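You operate a simulated robot arm through the tools that you are given. There is no shell and no other tool.

The job below is to be done with a simulated robot arm. You get a single attempt, and the scene is never put back.

## Task
Dust the tan case lid, then rub a patch of balm on it and tighten the strap.
Fine: use the green cloth and put it back. A coat counts when it lies all over at full strength: go over it till it gets no stronger. What is to be rubbed or washed off counts as gone when no trace of it is left.
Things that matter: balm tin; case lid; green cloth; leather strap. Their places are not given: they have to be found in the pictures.

It is judged by the outcome, as a careful person would: the job done as asked, and still so three seconds after it is handed in. It fails if anything else is knocked over, pushed out of place, dropped, spilled or broken. A push-on lid holds only when it is set on centred and level and pressed home; a screw cap is set on level and turned clockwise until tight. Flat cloth is picked up by pressing the open fingertips on it (5 to 10 N) and closing them slowly along it; thin cloth reads only 2 to 8 mm in the jaws.

## Robot
A 6-joint arm with a four-finger gripper, fixed in place. Base frame: the origin is on the floor under the middle of its stand, x ahead of it, y to its left, z up; the work surface is at about z = 0.8. Units: m, degrees, N and s.
It reaches about 1.041 m from its shoulder. Its first joint turns from -166.0 to 166.0 degrees. Payload 3.67 kg.
The TCP is the grasp point between the finger pads, 0.028 m short of the fingertips. In the tool frame z runs along the fingers and y along their closing line. The gripper opens to 0.112 m; its body begins 0.073 m behind the TCP.
Orientation is that of the tool frame in the base frame, as a unit quaternion [x, y, z, w]. With the fingers straight down and closing along the base's y, the tool's x points along the base's -x, its y along +y and its z along -z.

## Interface
- The arm moves only by the tool step_arm. Its argument "targets" is a list of rows, each a list of 7 numbers: the shift along the tool's x, y, z in m, then the turn, a rotation vector about the tool's x, y, z in degrees, then the closure, from 0 (fully open) to 1 (shut). In form: [[tx, ty, tz, ax, ay, az, jaw], ...]. A call has 1 to 20 rows; each row is the pose to reach, as a shift and turn from the pose commanded when the call began, along the tool's axes at that moment. A row lasts 0.2 s, in which the tool goes at most 0.05 m and 8.6 degrees; a call with a longer step from one row to the next is refused whole, and so is a gripper value outside its range. Where a pose cannot be reached the arm comes as near as it can. A force on the tool above 40 N (or 10 N above the force at the start of the call, whichever is more), or a blocked arm, ends the call early, and 0.2 s more pass. The fingers move at their own pace (about 0.1025 m/s each) and stop on an object; they squeeze with about 20 N. The grip force told is the motor's: it shows also when the fingers shut on nothing. Time passes only in rows, and 0.2 s behind the last, so rows that repeat a pose let the fingers close. The reply holds the time, the measured pose of the TCP, the force on the tool along the base axes, the opening and the grip force, in the units named above and with some noise, with the torque about the TCP (base axes, N m) and any sound that the robot's microphone picked up, and new pictures: "views" is both (left out), scene, wrist or none.
- Cameras (640 x 400 px; columns grow to the right, rows downward): "scene" is fixed at [0.0497, 0.5002, 1.6981]; the picture's right is [-0.34, -0.94, 0.00], its down [-0.72, 0.26, -0.64] and it looks along [0.60, -0.22, -0.77] (base axes); focal length 361 px, centre (320, 200). "wrist" rides on the gripper at [0.06, -0.018, -0.104] in the tool frame; the picture's right is [0.29, 0.96, 0.00], its down [-0.80, 0.24, -0.55] and it looks along [-0.53, 0.16, 0.83] (tool axes); focal length 234 px, centre (320, 200).
- measure_at(camera, pixels): for up to 12 pixels [column, row] of the newest picture of that camera ("zoom" is the newest enlarged one), the place [x, y, z] in the base frame of the surface seen there, good to about 0.002 m. It takes no simulated time.
- inspect(camera, box): a new picture of the part [left, top, right, bottom] of that camera's present view, enlarged. It takes no simulated time.
- sign_off(): hands the job in; it is judged then, once.

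Unless the task says otherwise, let go and move clear before handing in.

The tools are called after ">>>" by a JSON object that holds its "fn" and its "kwargs". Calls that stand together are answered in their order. step_arm: Moves the arm, as the interface text tells. Its arguments: {"type":"object","properties":{"targets":{"type":"array","items":{"type":"array","items":{"type":"number"}}},"views":{"type":"string","enum":["both","scene","wrist","none"]}},"required":["targets"]} The other tools are called the same way: measure_at (camera, pixels) gives the place of the surface under pixels of a picture; inspect (camera, box) takes an enlarged picture of a part of a camera's view; sign_off () hands the job in.

At the start:

```text
clock: 0.0
ee_pos: [0.5502, -0.0462, 1.2091]
tool_rot: [0.0, 1.0, 0.0, 0.001]
ft_force: [-1.0, 0.0, 0.3]
wrist_torque: [-0.02, 0.0, -0.04]
opening: 0.1121
gripper_force: 0.0
```

scene: 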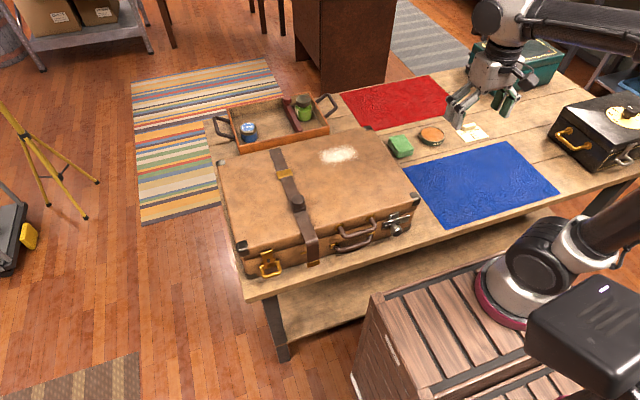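
wrist: 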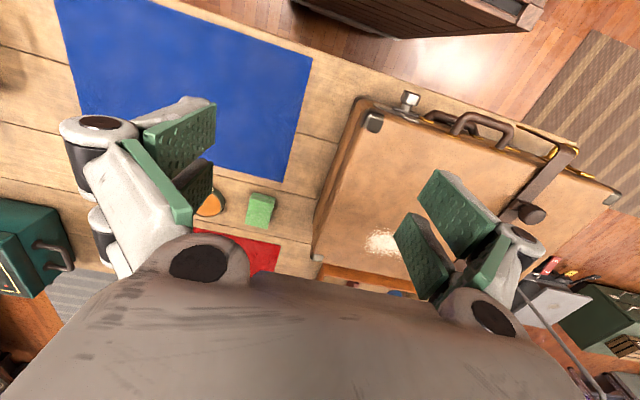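

The scene shows a tan case at about (315,190) with a dusty/pale patch at (337,155), a green folded cloth at (400,147), an orange tin at (432,136), and a strap with a knob at (297,202). I'll enlarge these areas before moving.

>>> {"fn": "inspect", "kwargs": {"camera": "scene", "box": [210, 120, 430, 280]}}

>>> {"fn": "measure_at", "kwargs": {"camera": "scene", "pixels": [[400, 147], [432, 136], [337, 155], [297, 202], [283, 172], [305, 235], [220, 165], [370, 132], [415, 197], [240, 245], [470, 132], [337, 180]]}}

```text
2.50 times, centred on (320, 200) of scene
```

zoom: 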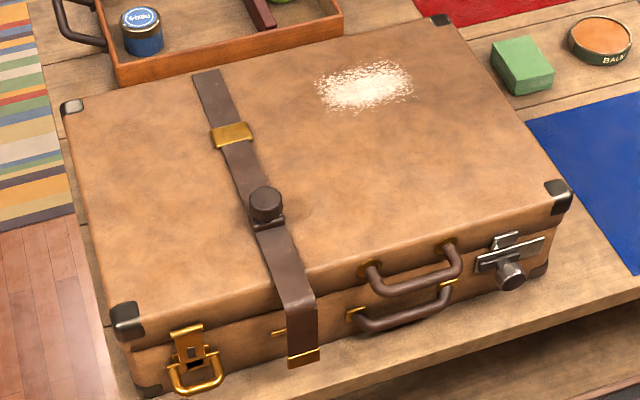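

```text
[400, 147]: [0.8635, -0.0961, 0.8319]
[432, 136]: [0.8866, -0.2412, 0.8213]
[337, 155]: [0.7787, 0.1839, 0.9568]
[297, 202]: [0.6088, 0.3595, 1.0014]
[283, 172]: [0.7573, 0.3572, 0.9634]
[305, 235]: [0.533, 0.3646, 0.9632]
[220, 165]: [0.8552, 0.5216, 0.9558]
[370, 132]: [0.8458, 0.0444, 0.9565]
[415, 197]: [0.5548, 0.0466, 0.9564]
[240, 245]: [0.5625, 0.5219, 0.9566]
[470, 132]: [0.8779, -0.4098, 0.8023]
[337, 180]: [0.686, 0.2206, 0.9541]
```

The case lid top is at z≈0.956 with dust near (0.78,0.18); the strap has a brass slide at (283,172) and a knob at (297,202). I'll enlarge the strap and the cloth/tin area, then other objects.

>>> {"fn": "inspect", "kwargs": {"camera": "scene", "box": [260, 155, 340, 275]}}

>>> {"fn": "inspect", "kwargs": {"camera": "scene", "box": [370, 105, 500, 185]}}

>>> {"fn": "inspect", "kwargs": {"camera": "scene", "box": [200, 80, 360, 180]}}

>>> {"fn": "inspect", "kwargs": {"camera": "wrist", "box": [320, 80, 640, 280]}}

```text
3.33 times, centred on (300, 215) of scene
```

zoom: 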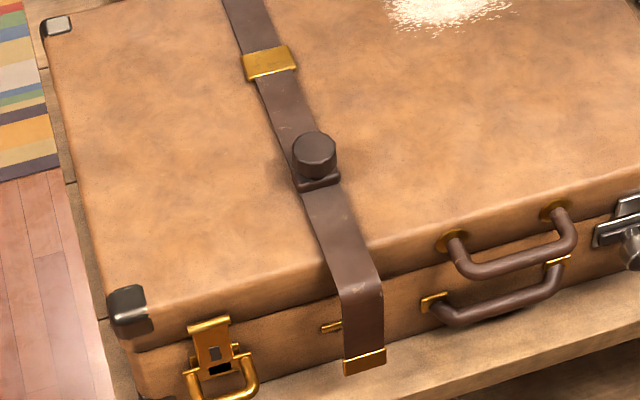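

```text
4.92 times, centred on (435, 145) of scene
```

zoom: 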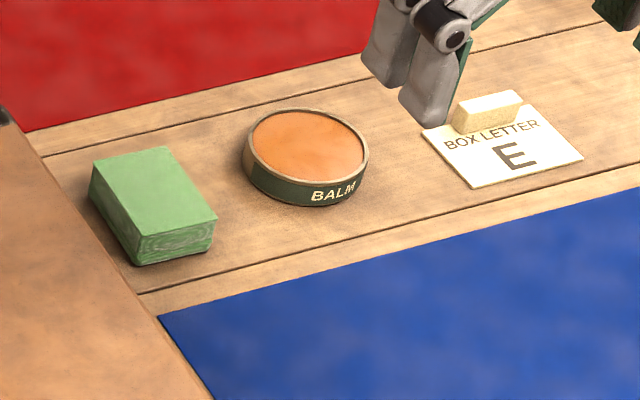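

```text
4.00 times, centred on (280, 130) of scene
```

zoom: 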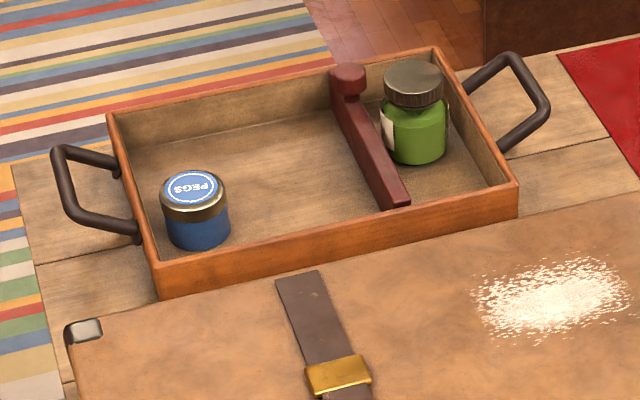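

```text
2.00 times, centred on (480, 180) of wrist
```

zoom: 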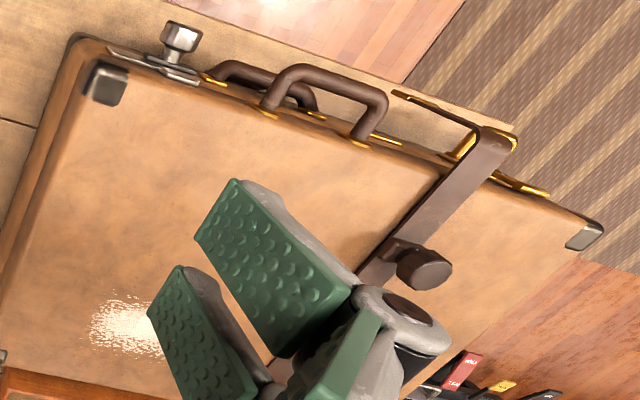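

The green pad sits at the case's right with the open balm tin next to it. I'll take a zoom over the pad and tin and measure their corners.

>>> {"fn": "inspect", "kwargs": {"camera": "scene", "box": [380, 115, 460, 165]}}

```text
8.00 times, centred on (420, 140) of scene
```

zoom: 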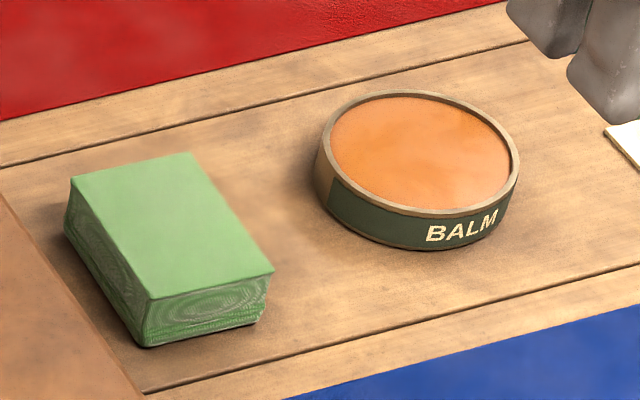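

>>> {"fn": "measure_at", "kwargs": {"camera": "zoom", "pixels": [[78, 180], [190, 157], [268, 270], [152, 292], [170, 225], [420, 150], [345, 110], [415, 96], [512, 165], [445, 210], [330, 160], [140, 365]]}}

>>> {"fn": "inspect", "kwargs": {"camera": "scene", "box": [300, 130, 380, 180]}}

```text
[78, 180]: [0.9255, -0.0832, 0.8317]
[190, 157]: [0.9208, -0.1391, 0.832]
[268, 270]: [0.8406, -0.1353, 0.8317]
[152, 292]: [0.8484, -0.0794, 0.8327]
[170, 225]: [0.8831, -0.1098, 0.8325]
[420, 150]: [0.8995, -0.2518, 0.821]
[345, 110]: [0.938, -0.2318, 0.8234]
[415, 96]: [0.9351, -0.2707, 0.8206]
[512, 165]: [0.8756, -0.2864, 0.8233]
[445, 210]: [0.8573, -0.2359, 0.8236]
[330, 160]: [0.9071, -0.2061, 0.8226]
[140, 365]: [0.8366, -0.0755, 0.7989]
```

```text
8.00 times, centred on (340, 155) of scene
```

zoom: 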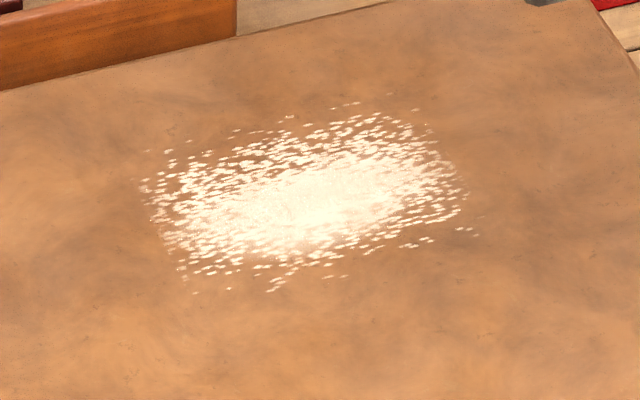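

The pad is about 0.080 × 0.056 × 0.032 m centred at (0.884, −0.109), and the tin is centred around (0.897,−0.247). Now measuring the dust extents (zoom px 140–480 by 100–295).

>>> {"fn": "measure_at", "kwargs": {"camera": "zoom", "pixels": [[140, 190], [350, 100], [480, 232], [270, 292], [310, 200], [195, 292], [430, 122], [160, 150], [465, 200], [340, 270]]}}

>>> {"fn": "inspect", "kwargs": {"camera": "scene", "box": [280, 185, 320, 225]}}

```text
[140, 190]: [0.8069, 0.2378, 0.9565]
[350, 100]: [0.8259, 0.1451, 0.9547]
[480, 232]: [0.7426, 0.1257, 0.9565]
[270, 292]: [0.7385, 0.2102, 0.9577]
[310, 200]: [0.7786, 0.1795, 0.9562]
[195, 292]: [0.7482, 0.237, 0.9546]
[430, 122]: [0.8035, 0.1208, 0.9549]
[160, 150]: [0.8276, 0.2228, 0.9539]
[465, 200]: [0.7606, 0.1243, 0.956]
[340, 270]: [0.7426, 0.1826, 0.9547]
```

```text
10.00 times, centred on (300, 205) of scene
```

zoom: 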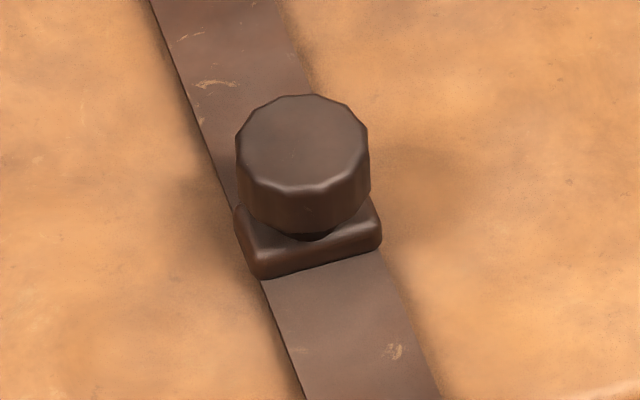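

The dust spans x 0.738–0.828, y 0.12–0.24. First I'll move above the green pad (pixel (400,147)), staying high, then drop to z≈0.97.

>>> {"fn": "step_arm", "kwargs": {"targets": [[-0.045, -0.009, 0, 0, 0, 0, 0], [-0.09, -0.018, 0, 0, 0, 0, 0], [-0.135, -0.027, 0, 0, 0, 0, 0], [-0.18, -0.036, 0, 0, 0, 0, 0], [-0.225, -0.045, 0.0, 0, 0, 0, 0], [-0.27, -0.054, 0.01, 0, 0, 0, 0], [-0.31, -0.06, 0.03, 0, 0, 1, 0], [-0.334, -0.063, 0.065, 0, 0, 2, 0], [-0.334, -0.063, 0.11, 0, 0, 3, 0], [-0.334, -0.063, 0.155, 0, 0, 4, 0], [-0.334, -0.063, 0.2, 0, 0, 4, 0], [-0.334, -0.063, 0.24, 0, 0, 4, 0], [-0.334, -0.063, 0.24, 0, 0, 4, 0]]}}

```text
clock: 2.8
ee_pos: [0.8833, -0.1095, 0.9714]
tool_rot: [0.035, 0.999, 0.0, 0.0]
ft_force: [0.8, 0.4, 0.7]
wrist_torque: [0.04, 0.01, -0.01]
opening: 0.1119
gripper_force: 0.1
```

scene: 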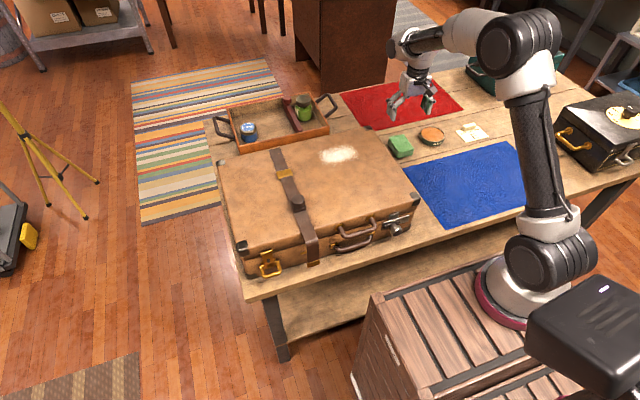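
wrist: 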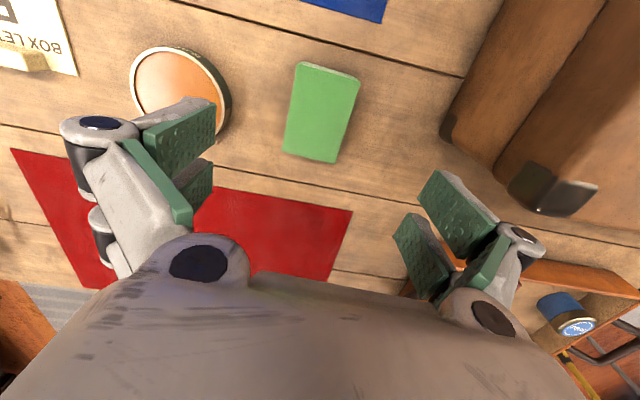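

The pad is directly below, seen at wrist (320,112). I'll measure its top corners from the wrist camera to refine the grasp.

>>> {"fn": "measure_at", "kwargs": {"camera": "wrist", "pixels": [[302, 66], [357, 78], [335, 158], [286, 148], [321, 112], [180, 80], [135, 80], [172, 48], [228, 100], [200, 105], [270, 140], [375, 130]]}}

>>> {"fn": "inspect", "kwargs": {"camera": "wrist", "box": [240, 40, 400, 180]}}

```text
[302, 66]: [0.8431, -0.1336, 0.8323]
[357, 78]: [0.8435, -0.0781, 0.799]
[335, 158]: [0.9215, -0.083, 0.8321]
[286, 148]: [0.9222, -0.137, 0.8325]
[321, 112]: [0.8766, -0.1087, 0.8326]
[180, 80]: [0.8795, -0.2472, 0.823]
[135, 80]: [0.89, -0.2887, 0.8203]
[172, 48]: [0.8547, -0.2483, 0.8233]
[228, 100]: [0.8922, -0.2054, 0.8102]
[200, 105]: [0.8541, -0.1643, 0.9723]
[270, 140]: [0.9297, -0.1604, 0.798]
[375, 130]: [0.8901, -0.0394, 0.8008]
```

```text
2.86 times, centred on (320, 110) of wrist
```

zoom: 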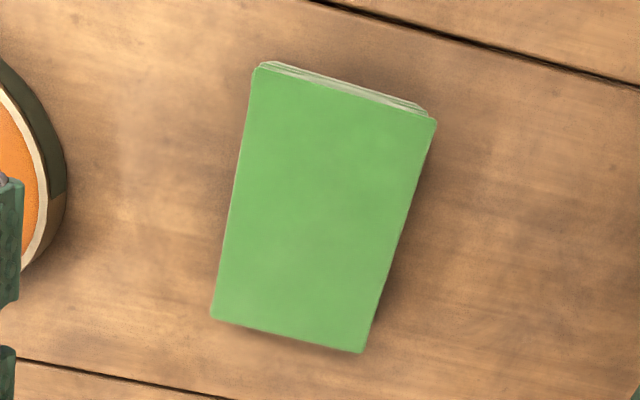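

The pad is centred at (0.883, −0.108) with its top at z 0.8325; the jaws straddle it along y. I'll descend so that the tips sit about 20 mm down its sides, and close.

>>> {"fn": "step_arm", "kwargs": {"targets": [[0, 0.001, 0.04, 0, 0, 0, 0], [0, 0.001, 0.08, 0, 0, 0, 0], [0, 0.001, 0.11, 0, 0, 0, 0], [0, 0.001, 0.13, 0, 0, 0, 0], [0, 0.001, 0.13, 0, 0, 0, 0]]}}

```text
clock: 4.0
ee_pos: [0.8823, -0.1052, 0.8399]
tool_rot: [0.036, 0.999, 0.0, 0.001]
ft_force: [0.3, -0.4, 0.4]
wrist_torque: [0.02, -0.01, -0.01]
opening: 0.112
gripper_force: 0.0
```

scene: 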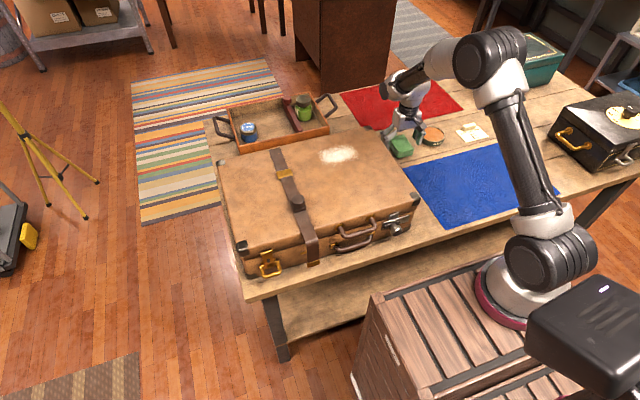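
wrist: 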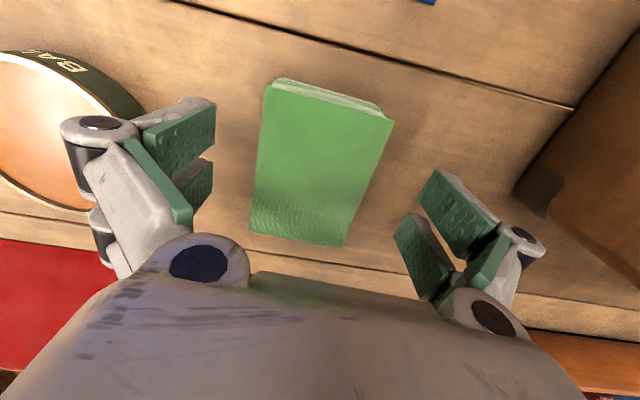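

The pad lies centred between the fingertips at (320,165) and the tips are near mid-height of it. Closing the jaws.

>>> {"fn": "step_arm", "kwargs": {"targets": [[0, 0, 0, 0, 0, 0, 0.25], [0, 0, 0, 0, 0, 0, 0.45], [0, 0, 0, 0, 0, 0, 0.6], [0, 0, 0, 0, 0, 0, 0.75], [0, 0, 0, 0, 0, 0, 0.9], [0, 0, 0, 0, 0, 0, 1], [0, 0, 0, 0, 0, 0, 1]]}}

```text
clock: 5.6
ee_pos: [0.8817, -0.1059, 0.8405]
tool_rot: [0.035, 0.999, 0.001, 0.0]
ft_force: [-0.5, -0.5, 2.4]
wrist_torque: [-0.02, 0.03, -0.01]
opening: 0.0617
gripper_force: 20.1
```

scene: 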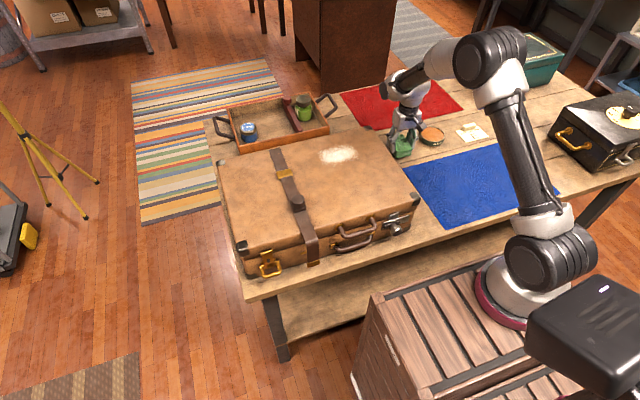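
wrist: 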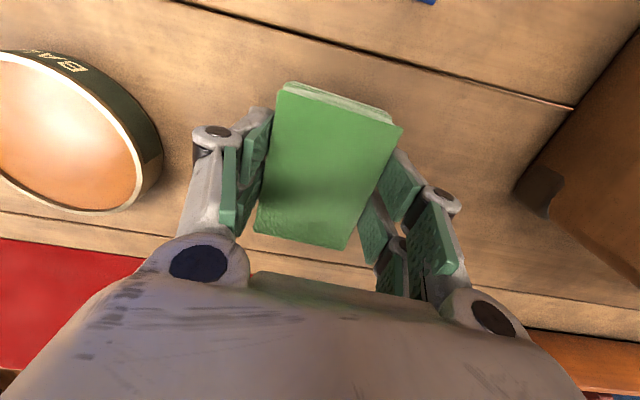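

The jaws hold something 0.062 m wide at 20 N — the pad. I'll lift it 0.03 m and verify it comes along.

>>> {"fn": "step_arm", "kwargs": {"targets": [[0, 0, -0.01, 0, 0, 0, 1], [0, 0, -0.03, 0, 0, 0, 1], [0, 0, -0.06, 0, 0, 0, 1], [0, 0, -0.06, 0, 0, 0, 1]]}}

```text
clock: 6.6
ee_pos: [0.8847, -0.1065, 0.8996]
tool_rot: [0.035, 0.999, 0.001, 0.0]
ft_force: [-0.2, 0.0, 0.1]
wrist_torque: [-0.03, -0.01, 0.01]
opening: 0.0001
gripper_force: 20.4
```

scene: 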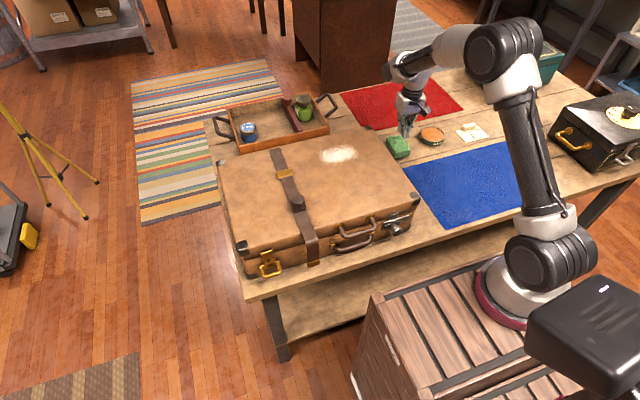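
wrist: 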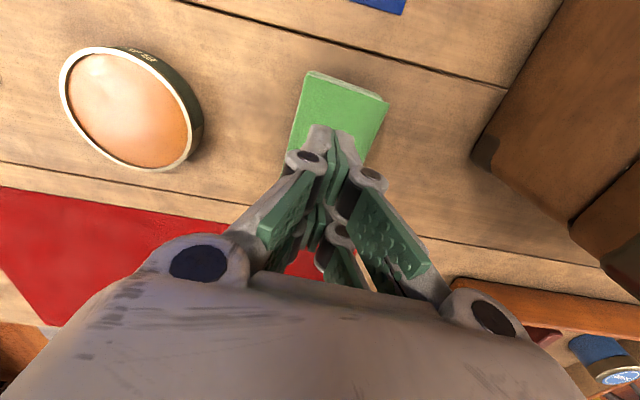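

The jaws closed fully and the pad stayed on the table at (345,100) in the wrist view, so the grip slipped off. I'll look closely at the fingers and pad before re-gripping.

>>> {"fn": "inspect", "kwargs": {"camera": "wrist", "box": [200, 60, 460, 320]}}

>>> {"fn": "inspect", "kwargs": {"camera": "scene", "box": [370, 80, 470, 170]}}

```text
1.54 times, centred on (330, 190) of wrist
```

zoom: 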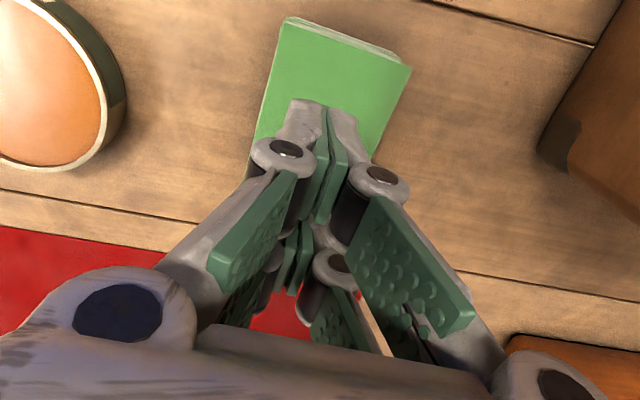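

```text
4.44 times, centred on (420, 125) of scene
```

zoom: 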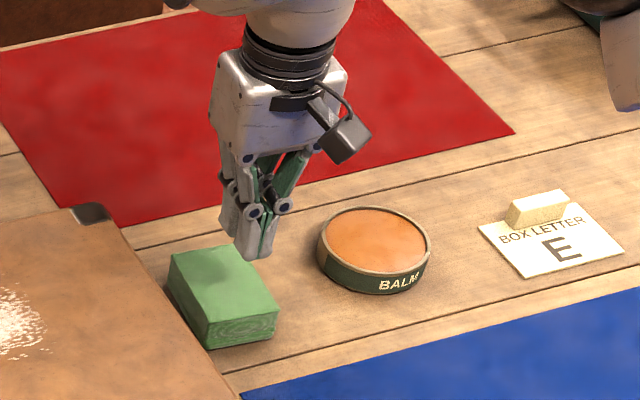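

The distal pads are short; the grip was too shallow. I'll measure the pad's present place from the wrist picture.

>>> {"fn": "measure_at", "kwargs": {"camera": "wrist", "pixels": [[310, 74], [386, 102], [296, 145], [364, 160], [345, 100], [300, 110], [378, 130], [305, 85], [330, 82], [326, 132], [333, 150], [312, 150]]}}

>>> {"fn": "measure_at", "kwargs": {"camera": "scene", "pixels": [[389, 140], [404, 138], [410, 150], [398, 154], [400, 147], [406, 128]]}}

```text
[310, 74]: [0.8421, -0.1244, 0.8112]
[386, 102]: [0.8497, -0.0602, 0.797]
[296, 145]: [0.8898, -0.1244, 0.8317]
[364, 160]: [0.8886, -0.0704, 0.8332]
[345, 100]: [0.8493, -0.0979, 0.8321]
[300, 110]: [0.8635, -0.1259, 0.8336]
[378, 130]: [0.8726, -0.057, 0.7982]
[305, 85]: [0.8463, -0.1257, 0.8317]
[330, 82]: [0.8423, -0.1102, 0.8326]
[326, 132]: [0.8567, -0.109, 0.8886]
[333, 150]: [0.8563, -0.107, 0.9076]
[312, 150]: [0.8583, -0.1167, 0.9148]
```

```text
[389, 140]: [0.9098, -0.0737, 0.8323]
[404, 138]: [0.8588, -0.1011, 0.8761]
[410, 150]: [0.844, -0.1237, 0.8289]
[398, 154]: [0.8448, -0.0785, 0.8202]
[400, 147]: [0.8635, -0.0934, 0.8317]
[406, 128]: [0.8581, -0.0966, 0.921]
```

The pad has slid about 1 cm toward +y (centre now ≈(0.883,−0.097)). I'll open the jaws here, above it, and re-measure.

>>> {"fn": "step_arm", "kwargs": {"targets": [[0, 0, -0.02, 0, 0, 0, 0.6], [0, 0, -0.03, 0, 0, 0, 0.3], [0, 0.009, -0.03, 0, 0, 0, 0], [0, 0.009, -0.03, 0, 0, 0, 0], [0, 0.009, -0.03, 0, 0, 0, 0]]}}

```text
clock: 7.8
ee_pos: [0.8849, -0.0991, 0.9288]
tool_rot: [0.035, 0.999, 0.0, 0.0]
ft_force: [0.1, 0.2, -0.2]
wrist_torque: [0.0, 0.0, 0.01]
opening: 0.112
gripper_force: 0.0
```

scene: 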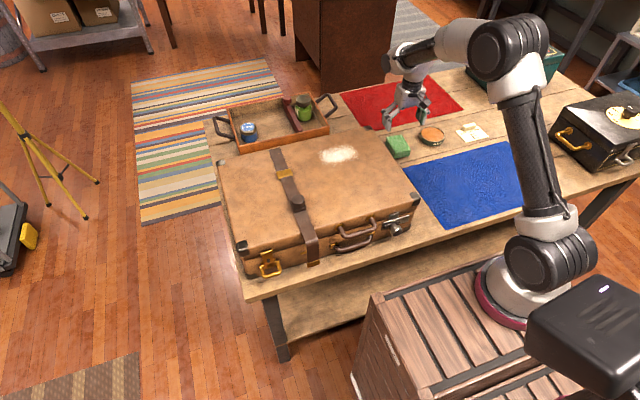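
wrist: 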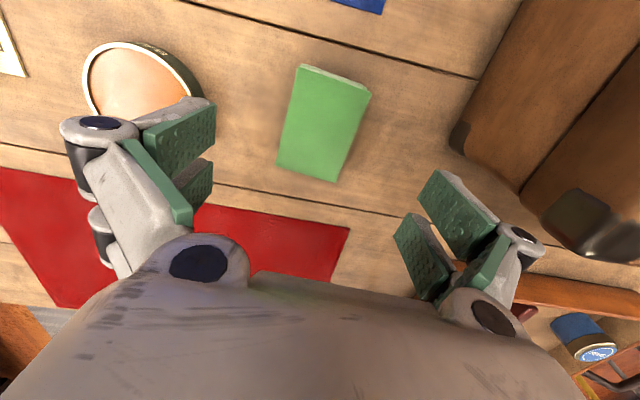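

>>> {"fn": "inspect", "kwargs": {"camera": "wrist", "box": [250, 50, 400, 200]}}

>>> {"fn": "measure_at", "kwargs": {"camera": "wrist", "pixels": [[302, 72], [368, 97], [336, 179], [279, 163], [322, 120], [290, 118], [350, 135], [205, 105], [185, 135], [440, 175], [450, 210], [470, 240]]}}

```text
2.67 times, centred on (325, 125) of wrist
```

zoom: 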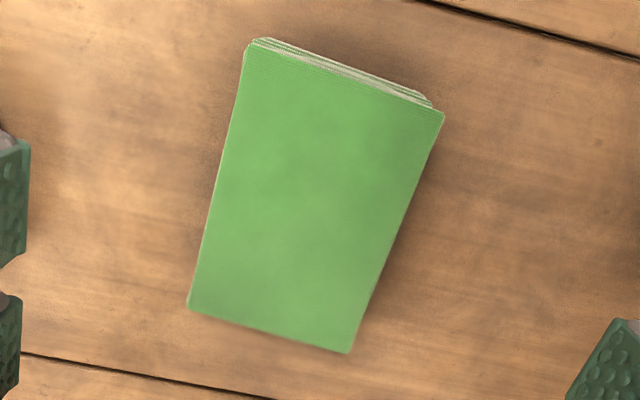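

```text
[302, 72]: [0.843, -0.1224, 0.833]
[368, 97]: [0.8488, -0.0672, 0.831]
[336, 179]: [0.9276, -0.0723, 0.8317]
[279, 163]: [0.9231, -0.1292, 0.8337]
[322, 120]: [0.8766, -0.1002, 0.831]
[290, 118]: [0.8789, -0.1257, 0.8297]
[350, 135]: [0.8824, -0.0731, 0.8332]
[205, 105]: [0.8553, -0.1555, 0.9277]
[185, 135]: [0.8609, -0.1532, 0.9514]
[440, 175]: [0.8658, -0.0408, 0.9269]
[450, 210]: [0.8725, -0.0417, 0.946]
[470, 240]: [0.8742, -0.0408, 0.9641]
```

The pad centre is now (0.886, −0.098). I want the exact height of the fingertips relative to the TCP, so I'll zoom on the right-hand fingers and the left ones.

>>> {"fn": "inspect", "kwargs": {"camera": "wrist", "box": [130, 80, 250, 240]}}

>>> {"fn": "inspect", "kwargs": {"camera": "scene", "box": [370, 60, 450, 160]}}

```text
2.50 times, centred on (190, 160) of wrist
```

zoom: 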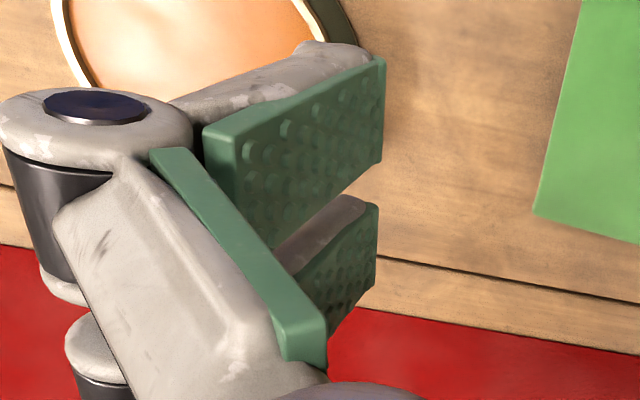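

```text
4.00 times, centred on (410, 110) of scene
```

zoom: 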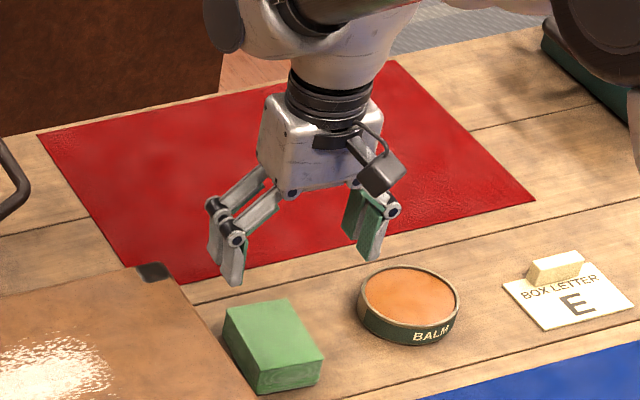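

>>> {"fn": "measure_at", "kwargs": {"camera": "wrist", "pixels": [[212, 108], [212, 124], [212, 140], [150, 140], [160, 150], [211, 165], [210, 185], [190, 125], [438, 172], [420, 200], [410, 225], [395, 235]]}}

```text
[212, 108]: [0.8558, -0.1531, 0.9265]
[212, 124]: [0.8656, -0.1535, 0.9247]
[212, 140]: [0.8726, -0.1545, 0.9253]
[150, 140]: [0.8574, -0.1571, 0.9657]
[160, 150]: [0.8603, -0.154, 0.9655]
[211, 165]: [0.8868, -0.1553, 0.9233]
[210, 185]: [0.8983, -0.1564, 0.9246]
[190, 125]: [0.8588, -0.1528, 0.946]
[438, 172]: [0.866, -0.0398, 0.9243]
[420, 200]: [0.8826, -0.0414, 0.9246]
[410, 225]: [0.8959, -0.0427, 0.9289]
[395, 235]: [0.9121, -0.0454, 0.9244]
```

When fully open the tips are only ~5 mm below the TCP, so the earlier grip was shallow. I'll part-close the jaws to ~0.085, go down to TCP z≈0.830 and then close.

>>> {"fn": "step_arm", "kwargs": {"targets": [[0, 0, 0.03, 0, 0, 0, 0.22], [0, 0.001, 0.06, 0, 0, 0, 0.22], [0, 0.001, 0.085, 0, 0, 0, 0.22], [0, 0.001, 0.098, 0, 0, 0, 0.22], [0, 0.001, 0.098, 0, 0, 0, 0.22]]}}

```text
clock: 9.0
ee_pos: [0.886, -0.0977, 0.8321]
tool_rot: [0.035, 0.999, 0.0, 0.0]
ft_force: [-1.2, -0.3, 0.6]
wrist_torque: [0.02, -0.02, 0.0]
opening: 0.0875
gripper_force: 0.0
```

scene: 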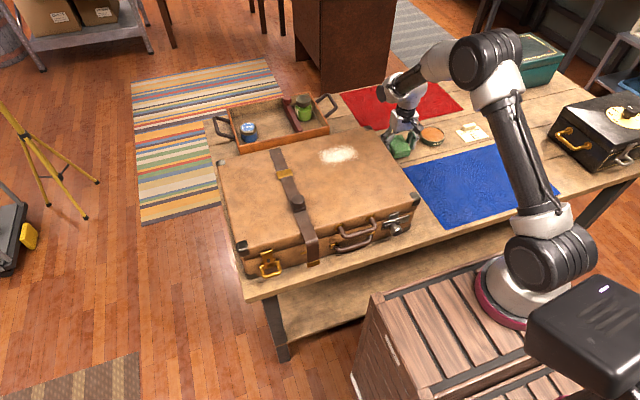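
wrist: 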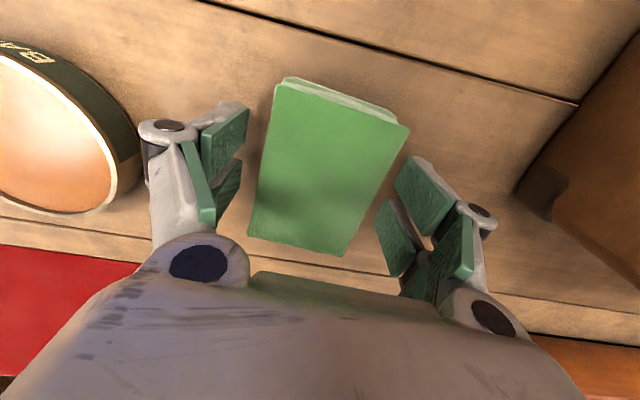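

The fingers now straddle the pad (290–400 px). I'll measure the tips' height relative to the table before closing.

>>> {"fn": "measure_at", "kwargs": {"camera": "wrist", "pixels": [[246, 112], [245, 125], [243, 138], [238, 170], [407, 168], [400, 185], [385, 205], [380, 225], [288, 86], [405, 128], [345, 250], [252, 232]]}}

>>> {"fn": "inspect", "kwargs": {"camera": "wrist", "box": [190, 60, 450, 270]}}

```text
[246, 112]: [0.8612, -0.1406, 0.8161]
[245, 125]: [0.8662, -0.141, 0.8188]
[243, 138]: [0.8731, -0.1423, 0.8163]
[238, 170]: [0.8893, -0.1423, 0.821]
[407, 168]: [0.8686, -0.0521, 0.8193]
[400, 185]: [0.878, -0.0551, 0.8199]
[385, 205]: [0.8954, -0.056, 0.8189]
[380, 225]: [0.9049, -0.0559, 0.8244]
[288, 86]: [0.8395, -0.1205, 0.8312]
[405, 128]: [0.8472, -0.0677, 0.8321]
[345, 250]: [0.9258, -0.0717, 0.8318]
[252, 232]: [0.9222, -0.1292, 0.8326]
```

```text
1.90 times, centred on (320, 165) of wrist
```

zoom: 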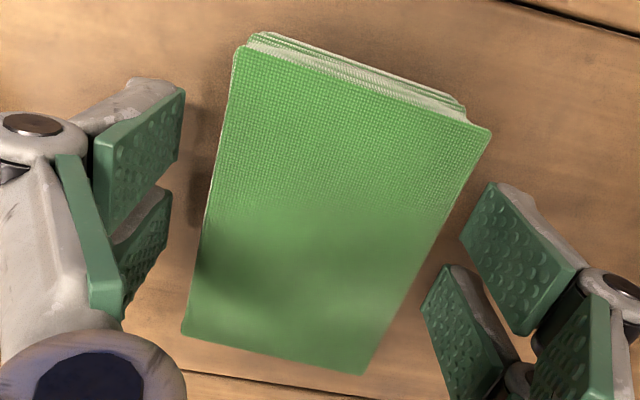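

Tips are at z≈0.816–0.819 now and will drop ~6 mm further when closing. I'll go 4 mm lower and close gradually.

>>> {"fn": "step_arm", "kwargs": {"targets": [[0, 0, 0.004, 0, 0, 0, 0.22], [0, 0, 0.004, 0, 0, 0, 0.35], [0, 0, 0.004, 0, 0, 0, 0.45], [0, 0, 0.004, 0, 0, 0, 0.55], [0, 0, 0.004, 0, 0, 0, 0.7], [0, 0, 0.004, 0, 0, 0, 0.85], [0, 0, 0.004, 0, 0, 0, 1], [0, 0, 0.004, 0, 0, 0, 1]], "views": "wrist"}}

```text
clock: 10.8
ee_pos: [0.8857, -0.0987, 0.8292]
tool_rot: [0.035, 0.999, -0.001, 0.0]
ft_force: [-0.3, 0.1, 1.0]
wrist_torque: [-0.01, 0.0, -0.01]
opening: 0.0611
gripper_force: 19.8
```

wrist: 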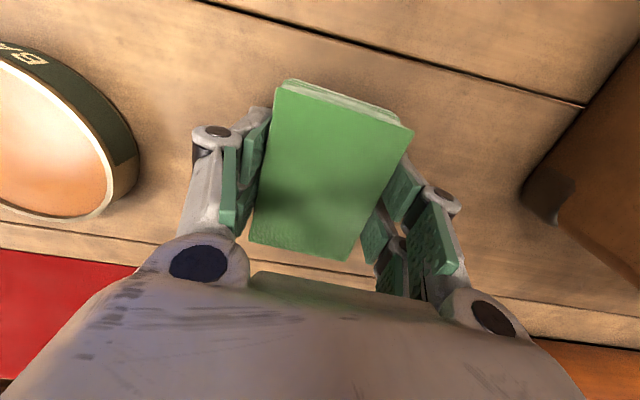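

It grips at 0.061 m and 20 N, with much more overlap. Lifting slowly to check that it holds.

>>> {"fn": "step_arm", "kwargs": {"targets": [[0, 0, -0.003, 0, 0, 0, 1], [0, 0, -0.006, 0, 0, 0, 1], [0, 0, -0.01, 0, 0, 0, 1], [0, 0, -0.015, 0, 0, 0, 1], [0, 0, -0.02, 0, 0, 0, 1]]}}

```text
clock: 12.0
ee_pos: [0.8846, -0.0984, 0.8467]
tool_rot: [0.035, 0.999, 0.001, 0.0]
ft_force: [0.0, -0.2, -0.2]
wrist_torque: [0.0, 0.01, 0.03]
opening: 0.0615
gripper_force: 20.3
```

scene: 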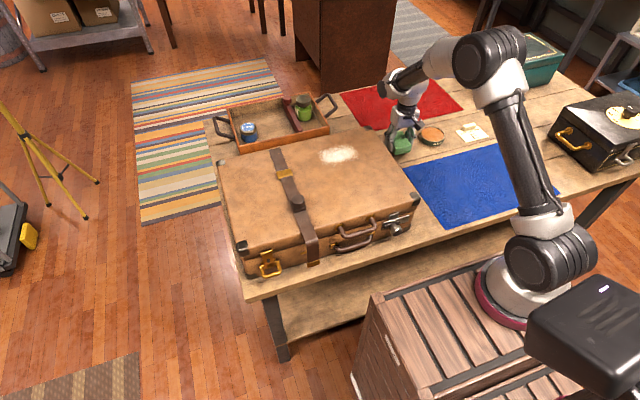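
wrist: 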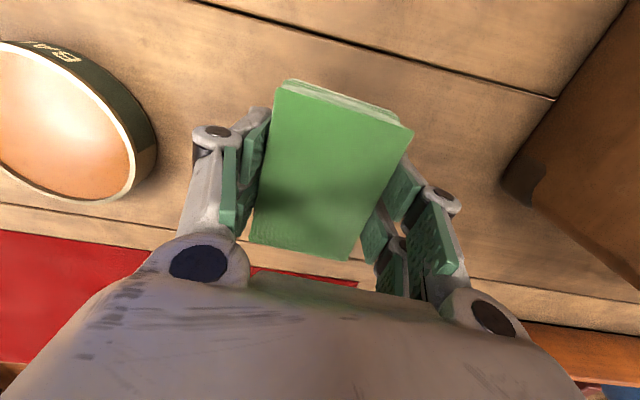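

The pad stays fixed in the wrist view while the table recedes: it is held. I'll measure the pad relative to the TCP and the fingertips.

>>> {"fn": "measure_at", "kwargs": {"camera": "wrist", "pixels": [[290, 92], [405, 130], [345, 250], [255, 232], [330, 160], [289, 82], [400, 122], [267, 115], [262, 150], [398, 190], [375, 240], [410, 170]]}}

>>> {"fn": "inspect", "kwargs": {"camera": "scene", "box": [375, 90, 445, 170]}}

```text
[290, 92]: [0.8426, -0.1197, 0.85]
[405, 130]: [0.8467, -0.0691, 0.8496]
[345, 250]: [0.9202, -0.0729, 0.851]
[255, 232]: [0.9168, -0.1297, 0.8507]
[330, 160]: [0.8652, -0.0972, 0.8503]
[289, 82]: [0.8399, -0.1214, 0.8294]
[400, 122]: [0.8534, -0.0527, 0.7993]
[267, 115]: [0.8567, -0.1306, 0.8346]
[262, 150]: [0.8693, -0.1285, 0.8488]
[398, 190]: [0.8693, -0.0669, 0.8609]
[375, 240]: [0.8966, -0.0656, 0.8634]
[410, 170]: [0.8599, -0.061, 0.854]
```

```text
5.00 times, centred on (410, 130) of scene
```

zoom: 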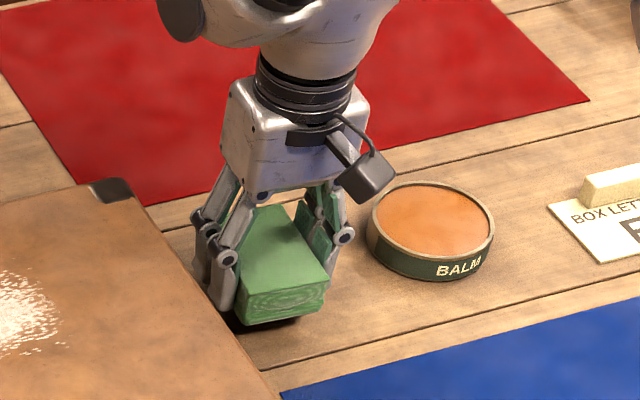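

The pad's underside is ~28.5 mm below the TCP, ~5 mm below the fingertips, so it can wipe. I'll raise it, carry it over the lid beside the dust to (0.75, 0.09), squaring the yaw.

>>> {"fn": "step_arm", "kwargs": {"targets": [[0, 0, -0.03, 0, 0, 0, 1], [0, 0, -0.07, 0, 0, 0, 1], [0, 0, -0.115, 0, 0, 0, 1], [0, 0, -0.16, 0, 0, 0, 1], [0, 0, -0.2, 0, 0, 0, 1], [0.025, 0.03, -0.22, 0, 0, -1, 1], [0.05, 0.06, -0.22, 0, 0, -2, 1], [0.075, 0.09, -0.22, 0, 0, -3, 1], [0.1, 0.12, -0.22, 0, 0, -4, 1], [0.125, 0.15, -0.22, 0, 0, -4, 1], [0.1475, 0.1786, -0.2, 0, 0, -4, 1], [0.1475, 0.1786, -0.17, 0, 0, -4, 1], [0.1475, 0.1786, -0.16, 0, 0, -4, 1], [0.1475, 0.1786, -0.16, 0, 0, -4, 1]]}}

```text
clock: 15.0
ee_pos: [0.7511, 0.0907, 1.008]
tool_rot: [0.0, 1.0, 0.0, 0.0]
ft_force: [-0.3, 0.1, -0.8]
wrist_torque: [-0.02, -0.01, -0.01]
opening: 0.0615
gripper_force: 20.4
```

scene: 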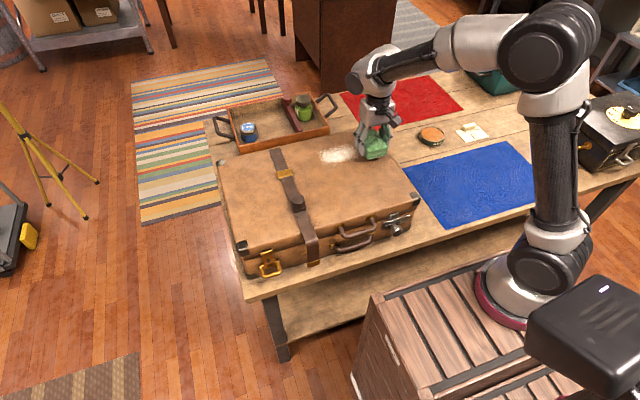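
wrist: 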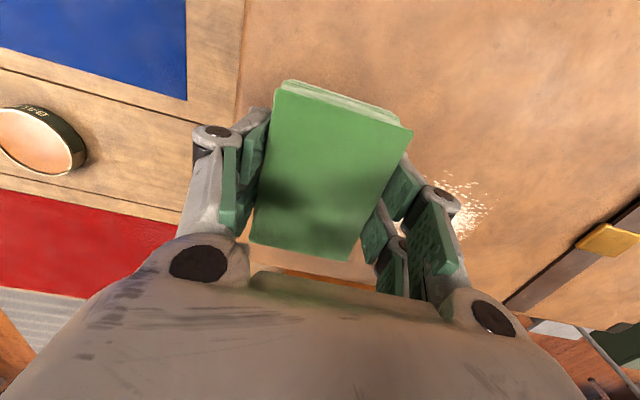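

The pad is held over the lid just right of the dust (445,200 in the wrist view). Lowering gently to find contact.

>>> {"fn": "step_arm", "kwargs": {"targets": [[0, 0, 0.012, 0, 0, 0, 1], [0, 0, 0.02, 0, 0, 0, 1], [0, 0, 0.023, 0, 0, 0, 1], [0, 0, 0.025, 0, 0, 0, 1], [0, 0, 0.025, 0, 0, 0, 1]], "views": "none"}}

```text
clock: 16.2
ee_pos: [0.75, 0.0901, 0.9834]
tool_rot: [-0.001, 1.0, 0.0, 0.001]
ft_force: [1.3, 0.8, 25.5]
wrist_torque: [0.03, -0.06, -0.04]
opening: 0.0618
gripper_force: 20.4
```

25 N at z 0.983 – stiff contact. I'll back off about 1 mm for a lighter press.

>>> {"fn": "step_arm", "kwargs": {"targets": [[0, 0, -0.001, 0, 0, 0, 1], [0, 0, -0.001, 0, 0, 0, 1]], "views": "wrist"}}

```text
clock: 16.8
ee_pos: [0.7494, 0.0891, 0.9841]
tool_rot: [-0.001, 1.0, 0.0, 0.0]
ft_force: [4.1, 3.1, 25.5]
wrist_torque: [0.15, -0.15, 0.02]
opening: 0.0616
gripper_force: 19.6
```

wrist: 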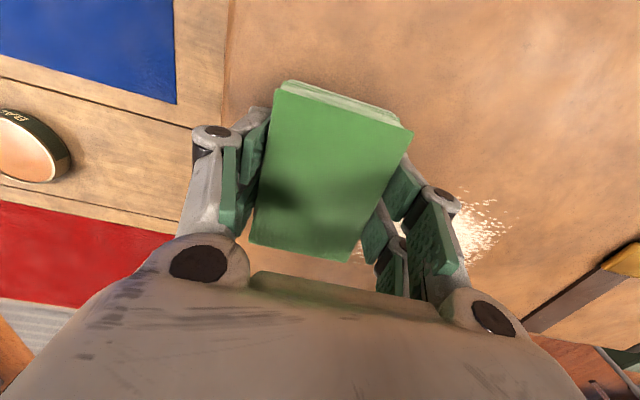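

Still 25 N; raising another 2 mm to lighten.

>>> {"fn": "step_arm", "kwargs": {"targets": [[0, 0, -0.002, 0, 0, 0, 1], [0, 0, -0.002, 0, 0, 0, 1]], "views": "none"}}

```text
clock: 17.4
ee_pos: [0.7499, 0.0897, 0.9852]
tool_rot: [0.0, 1.0, 0.0, -0.001]
ft_force: [-0.1, 0.2, 1.6]
wrist_torque: [0.05, -0.04, 0.01]
opening: 0.0617
gripper_force: 19.6
```

Light contact (1.6 N) at z 0.985. I'll press ~1 mm more and stroke along +y across the dust, then back on a lane 3 cm farther out.

>>> {"fn": "step_arm", "kwargs": {"targets": [[0, 0.0, 0.001, 0, 0, 0, 1], [0, 0.02, 0.001, 0, 0, 0, 1], [0, 0.04, 0.001, 0, 0, 0, 1], [0, 0.06, 0.001, 0, 0, 0, 1], [0, 0.08, 0.001, 0, 0, 0, 1], [0, 0.1, 0.001, 0, 0, 0, 1], [0, 0.12, 0.001, 0, 0, 0, 1], [0, 0.14, 0.001, 0, 0, 0, 1], [0, 0.16, 0.001, 0, 0, 0, 1], [-0.015, 0.175, 0.001, 0, 0, 0, 1], [-0.03, 0.175, 0.001, 0, 0, 0, 1], [-0.03, 0.155, 0.001, 0, 0, 0, 1], [-0.03, 0.135, 0.001, 0, 0, 0, 1], [-0.03, 0.115, 0.001, 0, 0, 0, 1], [-0.03, 0.095, 0.001, 0, 0, 0, 1], [-0.03, 0.075, 0.001, 0, 0, 0, 1], [-0.03, 0.055, 0.001, 0, 0, 0, 1], [-0.03, 0.035, 0.001, 0, 0, 0, 1], [-0.03, 0.015, 0.001, 0, 0, 0, 1], [-0.03, 0, 0.001, 0, 0, 0, 1]]}}

```text
clock: 21.6
ee_pos: [0.7819, 0.0882, 0.9861]
tool_rot: [0.001, 1.0, 0.0, 0.0]
ft_force: [-0.4, -0.4, -0.7]
wrist_torque: [0.0, -0.02, 0.0]
opening: 0.0617
gripper_force: 20.0
```

scene: 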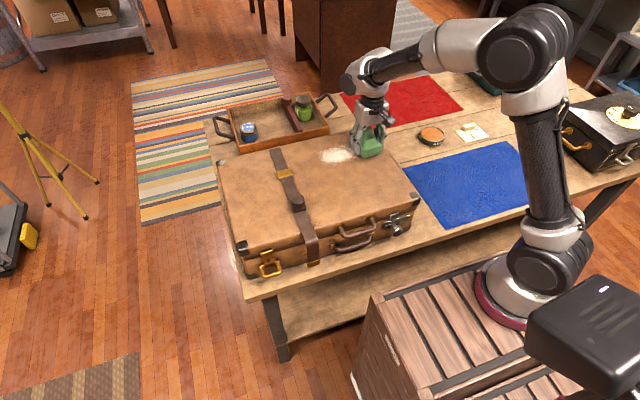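
wrist: 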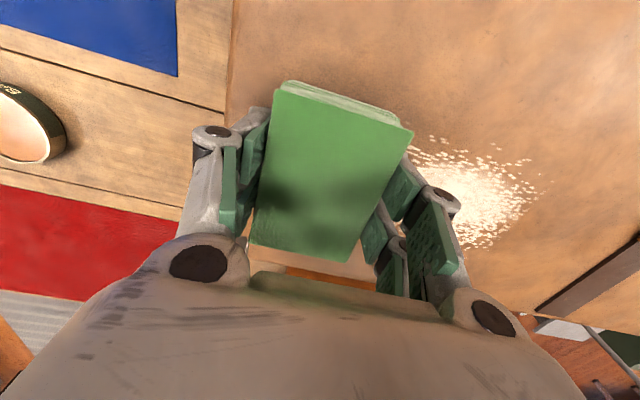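

The force now reads zero, so the pad was riding just above the lid. I'll check whether any dust came off.

>>> {"fn": "inspect", "kwargs": {"camera": "scene", "box": [300, 130, 380, 180]}}

```text
8.00 times, centred on (340, 155) of scene
```

zoom: 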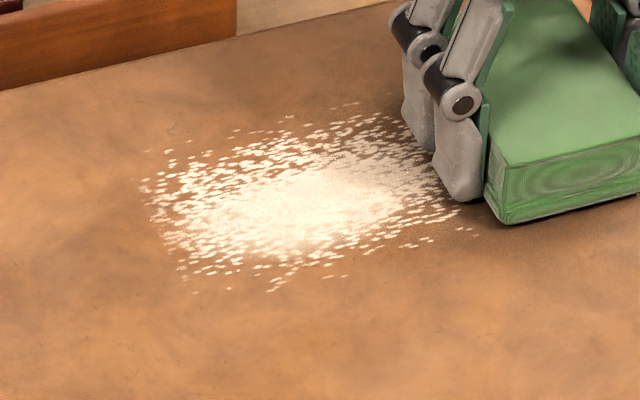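

Only a hint of dust came off, so I need a firmer press. Lowering 2 mm more and reading the force.

>>> {"fn": "step_arm", "kwargs": {"targets": [[0, 0, 0.001, 0, 0, 0, 1], [0, 0, 0.002, 0, 0, 0, 1], [0, 0, 0.002, 0, 0, 0, 1]], "views": "none"}}

```text
clock: 22.4
ee_pos: [0.7796, 0.0892, 0.9829]
tool_rot: [-0.001, 1.0, 0.0, 0.001]
ft_force: [0.9, -5.7, 17.1]
wrist_torque: [-0.16, 0.22, -0.02]
opening: 0.0615
gripper_force: 19.9
```

17 N now. Stroking +y over the dust and back at this press.

>>> {"fn": "step_arm", "kwargs": {"targets": [[0, 0.02, 0, 0, 0, 0, 1], [0, 0.04, 0, 0, 0, 0, 1], [0, 0.06, 0, 0, 0, 0, 1], [0, 0.08, 0, 0, 0, 0, 1], [0, 0.1, 0, 0, 0, 0, 1], [0, 0.12, 0, 0, 0, 0, 1], [0, 0.14, 0, 0, 0, 0, 1], [0, 0.16, 0, 0, 0, 0, 1], [0, 0.18, 0, 0, 0, 0, 1]]}}

```text
clock: 24.4
ee_pos: [0.7793, 0.2697, 0.9829]
tool_rot: [0.0, 1.0, 0.0, 0.0]
ft_force: [-1.1, -2.2, 7.7]
wrist_torque: [-0.13, -0.03, -0.01]
opening: 0.0614
gripper_force: 19.9
```

scene: 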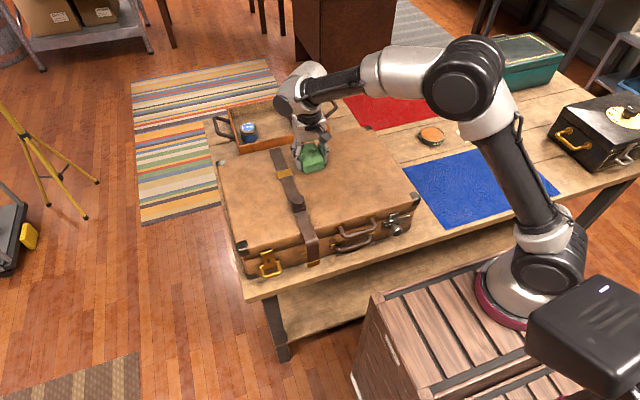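
wrist: 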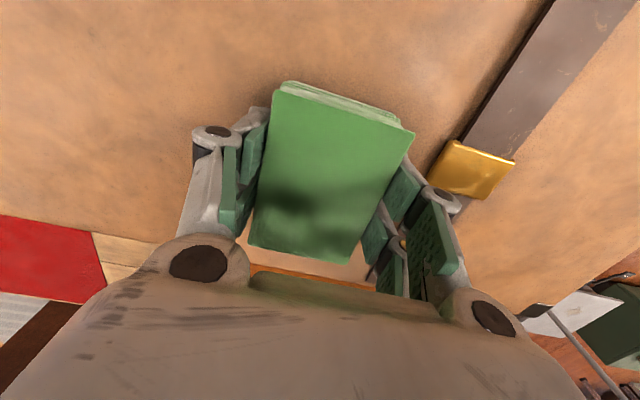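

The dust looks gone where the pad passed. I'll check closely.

>>> {"fn": "inspect", "kwargs": {"camera": "scene", "box": [300, 130, 380, 180]}}

>>> {"fn": "inspect", "kwargs": {"camera": "wrist", "box": [0, 0, 320, 260]}}

```text
8.00 times, centred on (340, 155) of scene
```

zoom: 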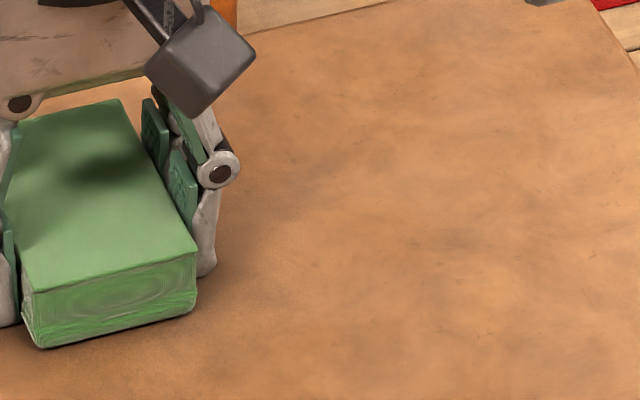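

```text
1.54 times, centred on (160, 130) of wrist
```

zoom: 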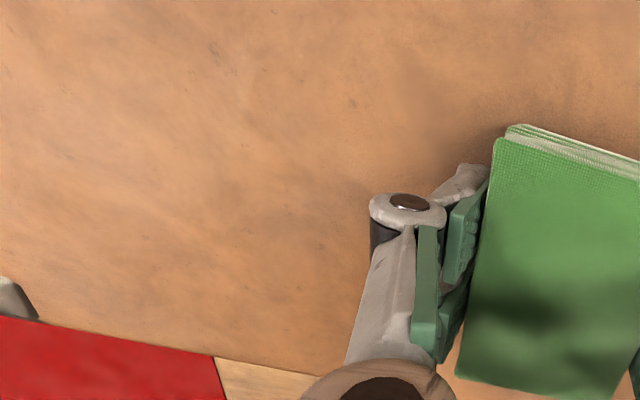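

The dust area looks clean; to be sure no trace remains at the edges I'll do two more lanes, at x≈0.81 going −y and x≈0.75 going back +y.

>>> {"fn": "step_arm", "kwargs": {"targets": [[-0.015, 0, 0.0005, 0, 0, 0, 1], [-0.03, 0, 0.0005, 0, 0, 0, 1], [-0.03, -0.025, 0.0005, 0, 0, 0, 1], [-0.03, -0.05, 0.0005, 0, 0, 0, 1], [-0.03, -0.075, 0.0005, 0, 0, 0, 1], [-0.03, -0.1, 0.0005, 0, 0, 0, 1], [-0.03, -0.125, 0.0005, 0, 0, 0, 1], [-0.03, -0.15, 0.0005, 0, 0, 0, 1], [-0.03, -0.175, 0.0005, 0, 0, 0, 1], [0.0, -0.18, 0.0005, 0, 0, 0, 1], [0.03, -0.18, 0.0005, 0, 0, 0, 1], [0.03, -0.155, 0.0005, 0, 0, 0, 1], [0.03, -0.13, 0.0005, 0, 0, 0, 1], [0.03, -0.105, 0.0005, 0, 0, 0, 1], [0.03, -0.08, 0.0005, 0, 0, 0, 1], [0.03, -0.055, 0.0005, 0, 0, 0, 1], [0.03, -0.03, 0.0005, 0, 0, 0, 1], [0.03, -0.005, 0.0005, 0, 0, 0, 1]], "views": "none"}}

```text
clock: 28.2
ee_pos: [0.7484, 0.2643, 0.9818]
tool_rot: [0.001, 1.0, 0.0, 0.0]
ft_force: [0.2, -1.9, 2.5]
wrist_torque: [-0.05, 0.02, 0.03]
opening: 0.0616
gripper_force: 19.9
```

Lifting off and moving toward the tin side so that the lid is visible.

>>> {"fn": "step_arm", "kwargs": {"targets": [[0, 0, -0.03, 0, 0, 0, 1], [0, -0.03, -0.06, 0, 0, 0, 1], [0, -0.075, -0.07, 0, 0, 0, 1], [0, -0.12, -0.07, 0, 0, 0, 1], [0, -0.165, -0.07, 0, 0, 0, 1], [0, -0.21, -0.07, 0, 0, 0, 1], [0, -0.255, -0.07, 0, 0, 0, 1], [-0.03, -0.29, -0.07, 0, 0, 0, 1], [-0.07, -0.32, -0.07, 0, 0, 0, 1], [-0.07, -0.32, -0.07, 0, 0, 0, 1]]}}

```text
clock: 30.4
ee_pos: [0.82, -0.0534, 1.0546]
tool_rot: [0.0, 1.0, 0.001, 0.001]
ft_force: [-0.8, 0.2, -1.7]
wrist_torque: [-0.04, 0.01, 0.03]
opening: 0.0616
gripper_force: 19.9
```

scene: 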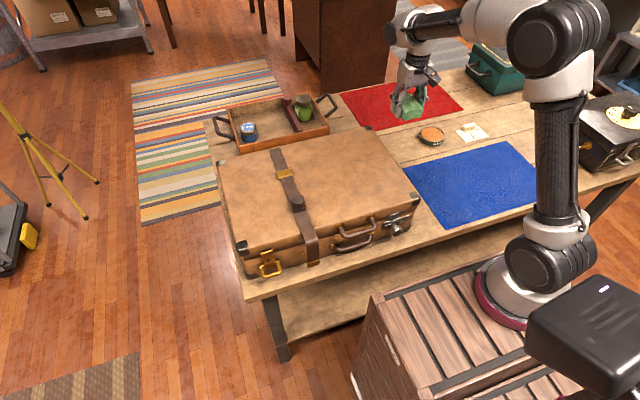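
wrist: 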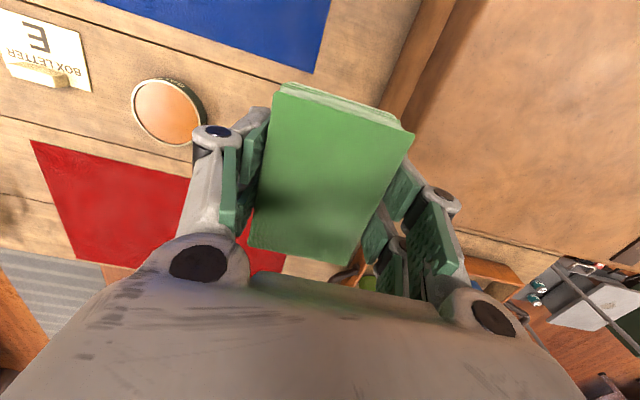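

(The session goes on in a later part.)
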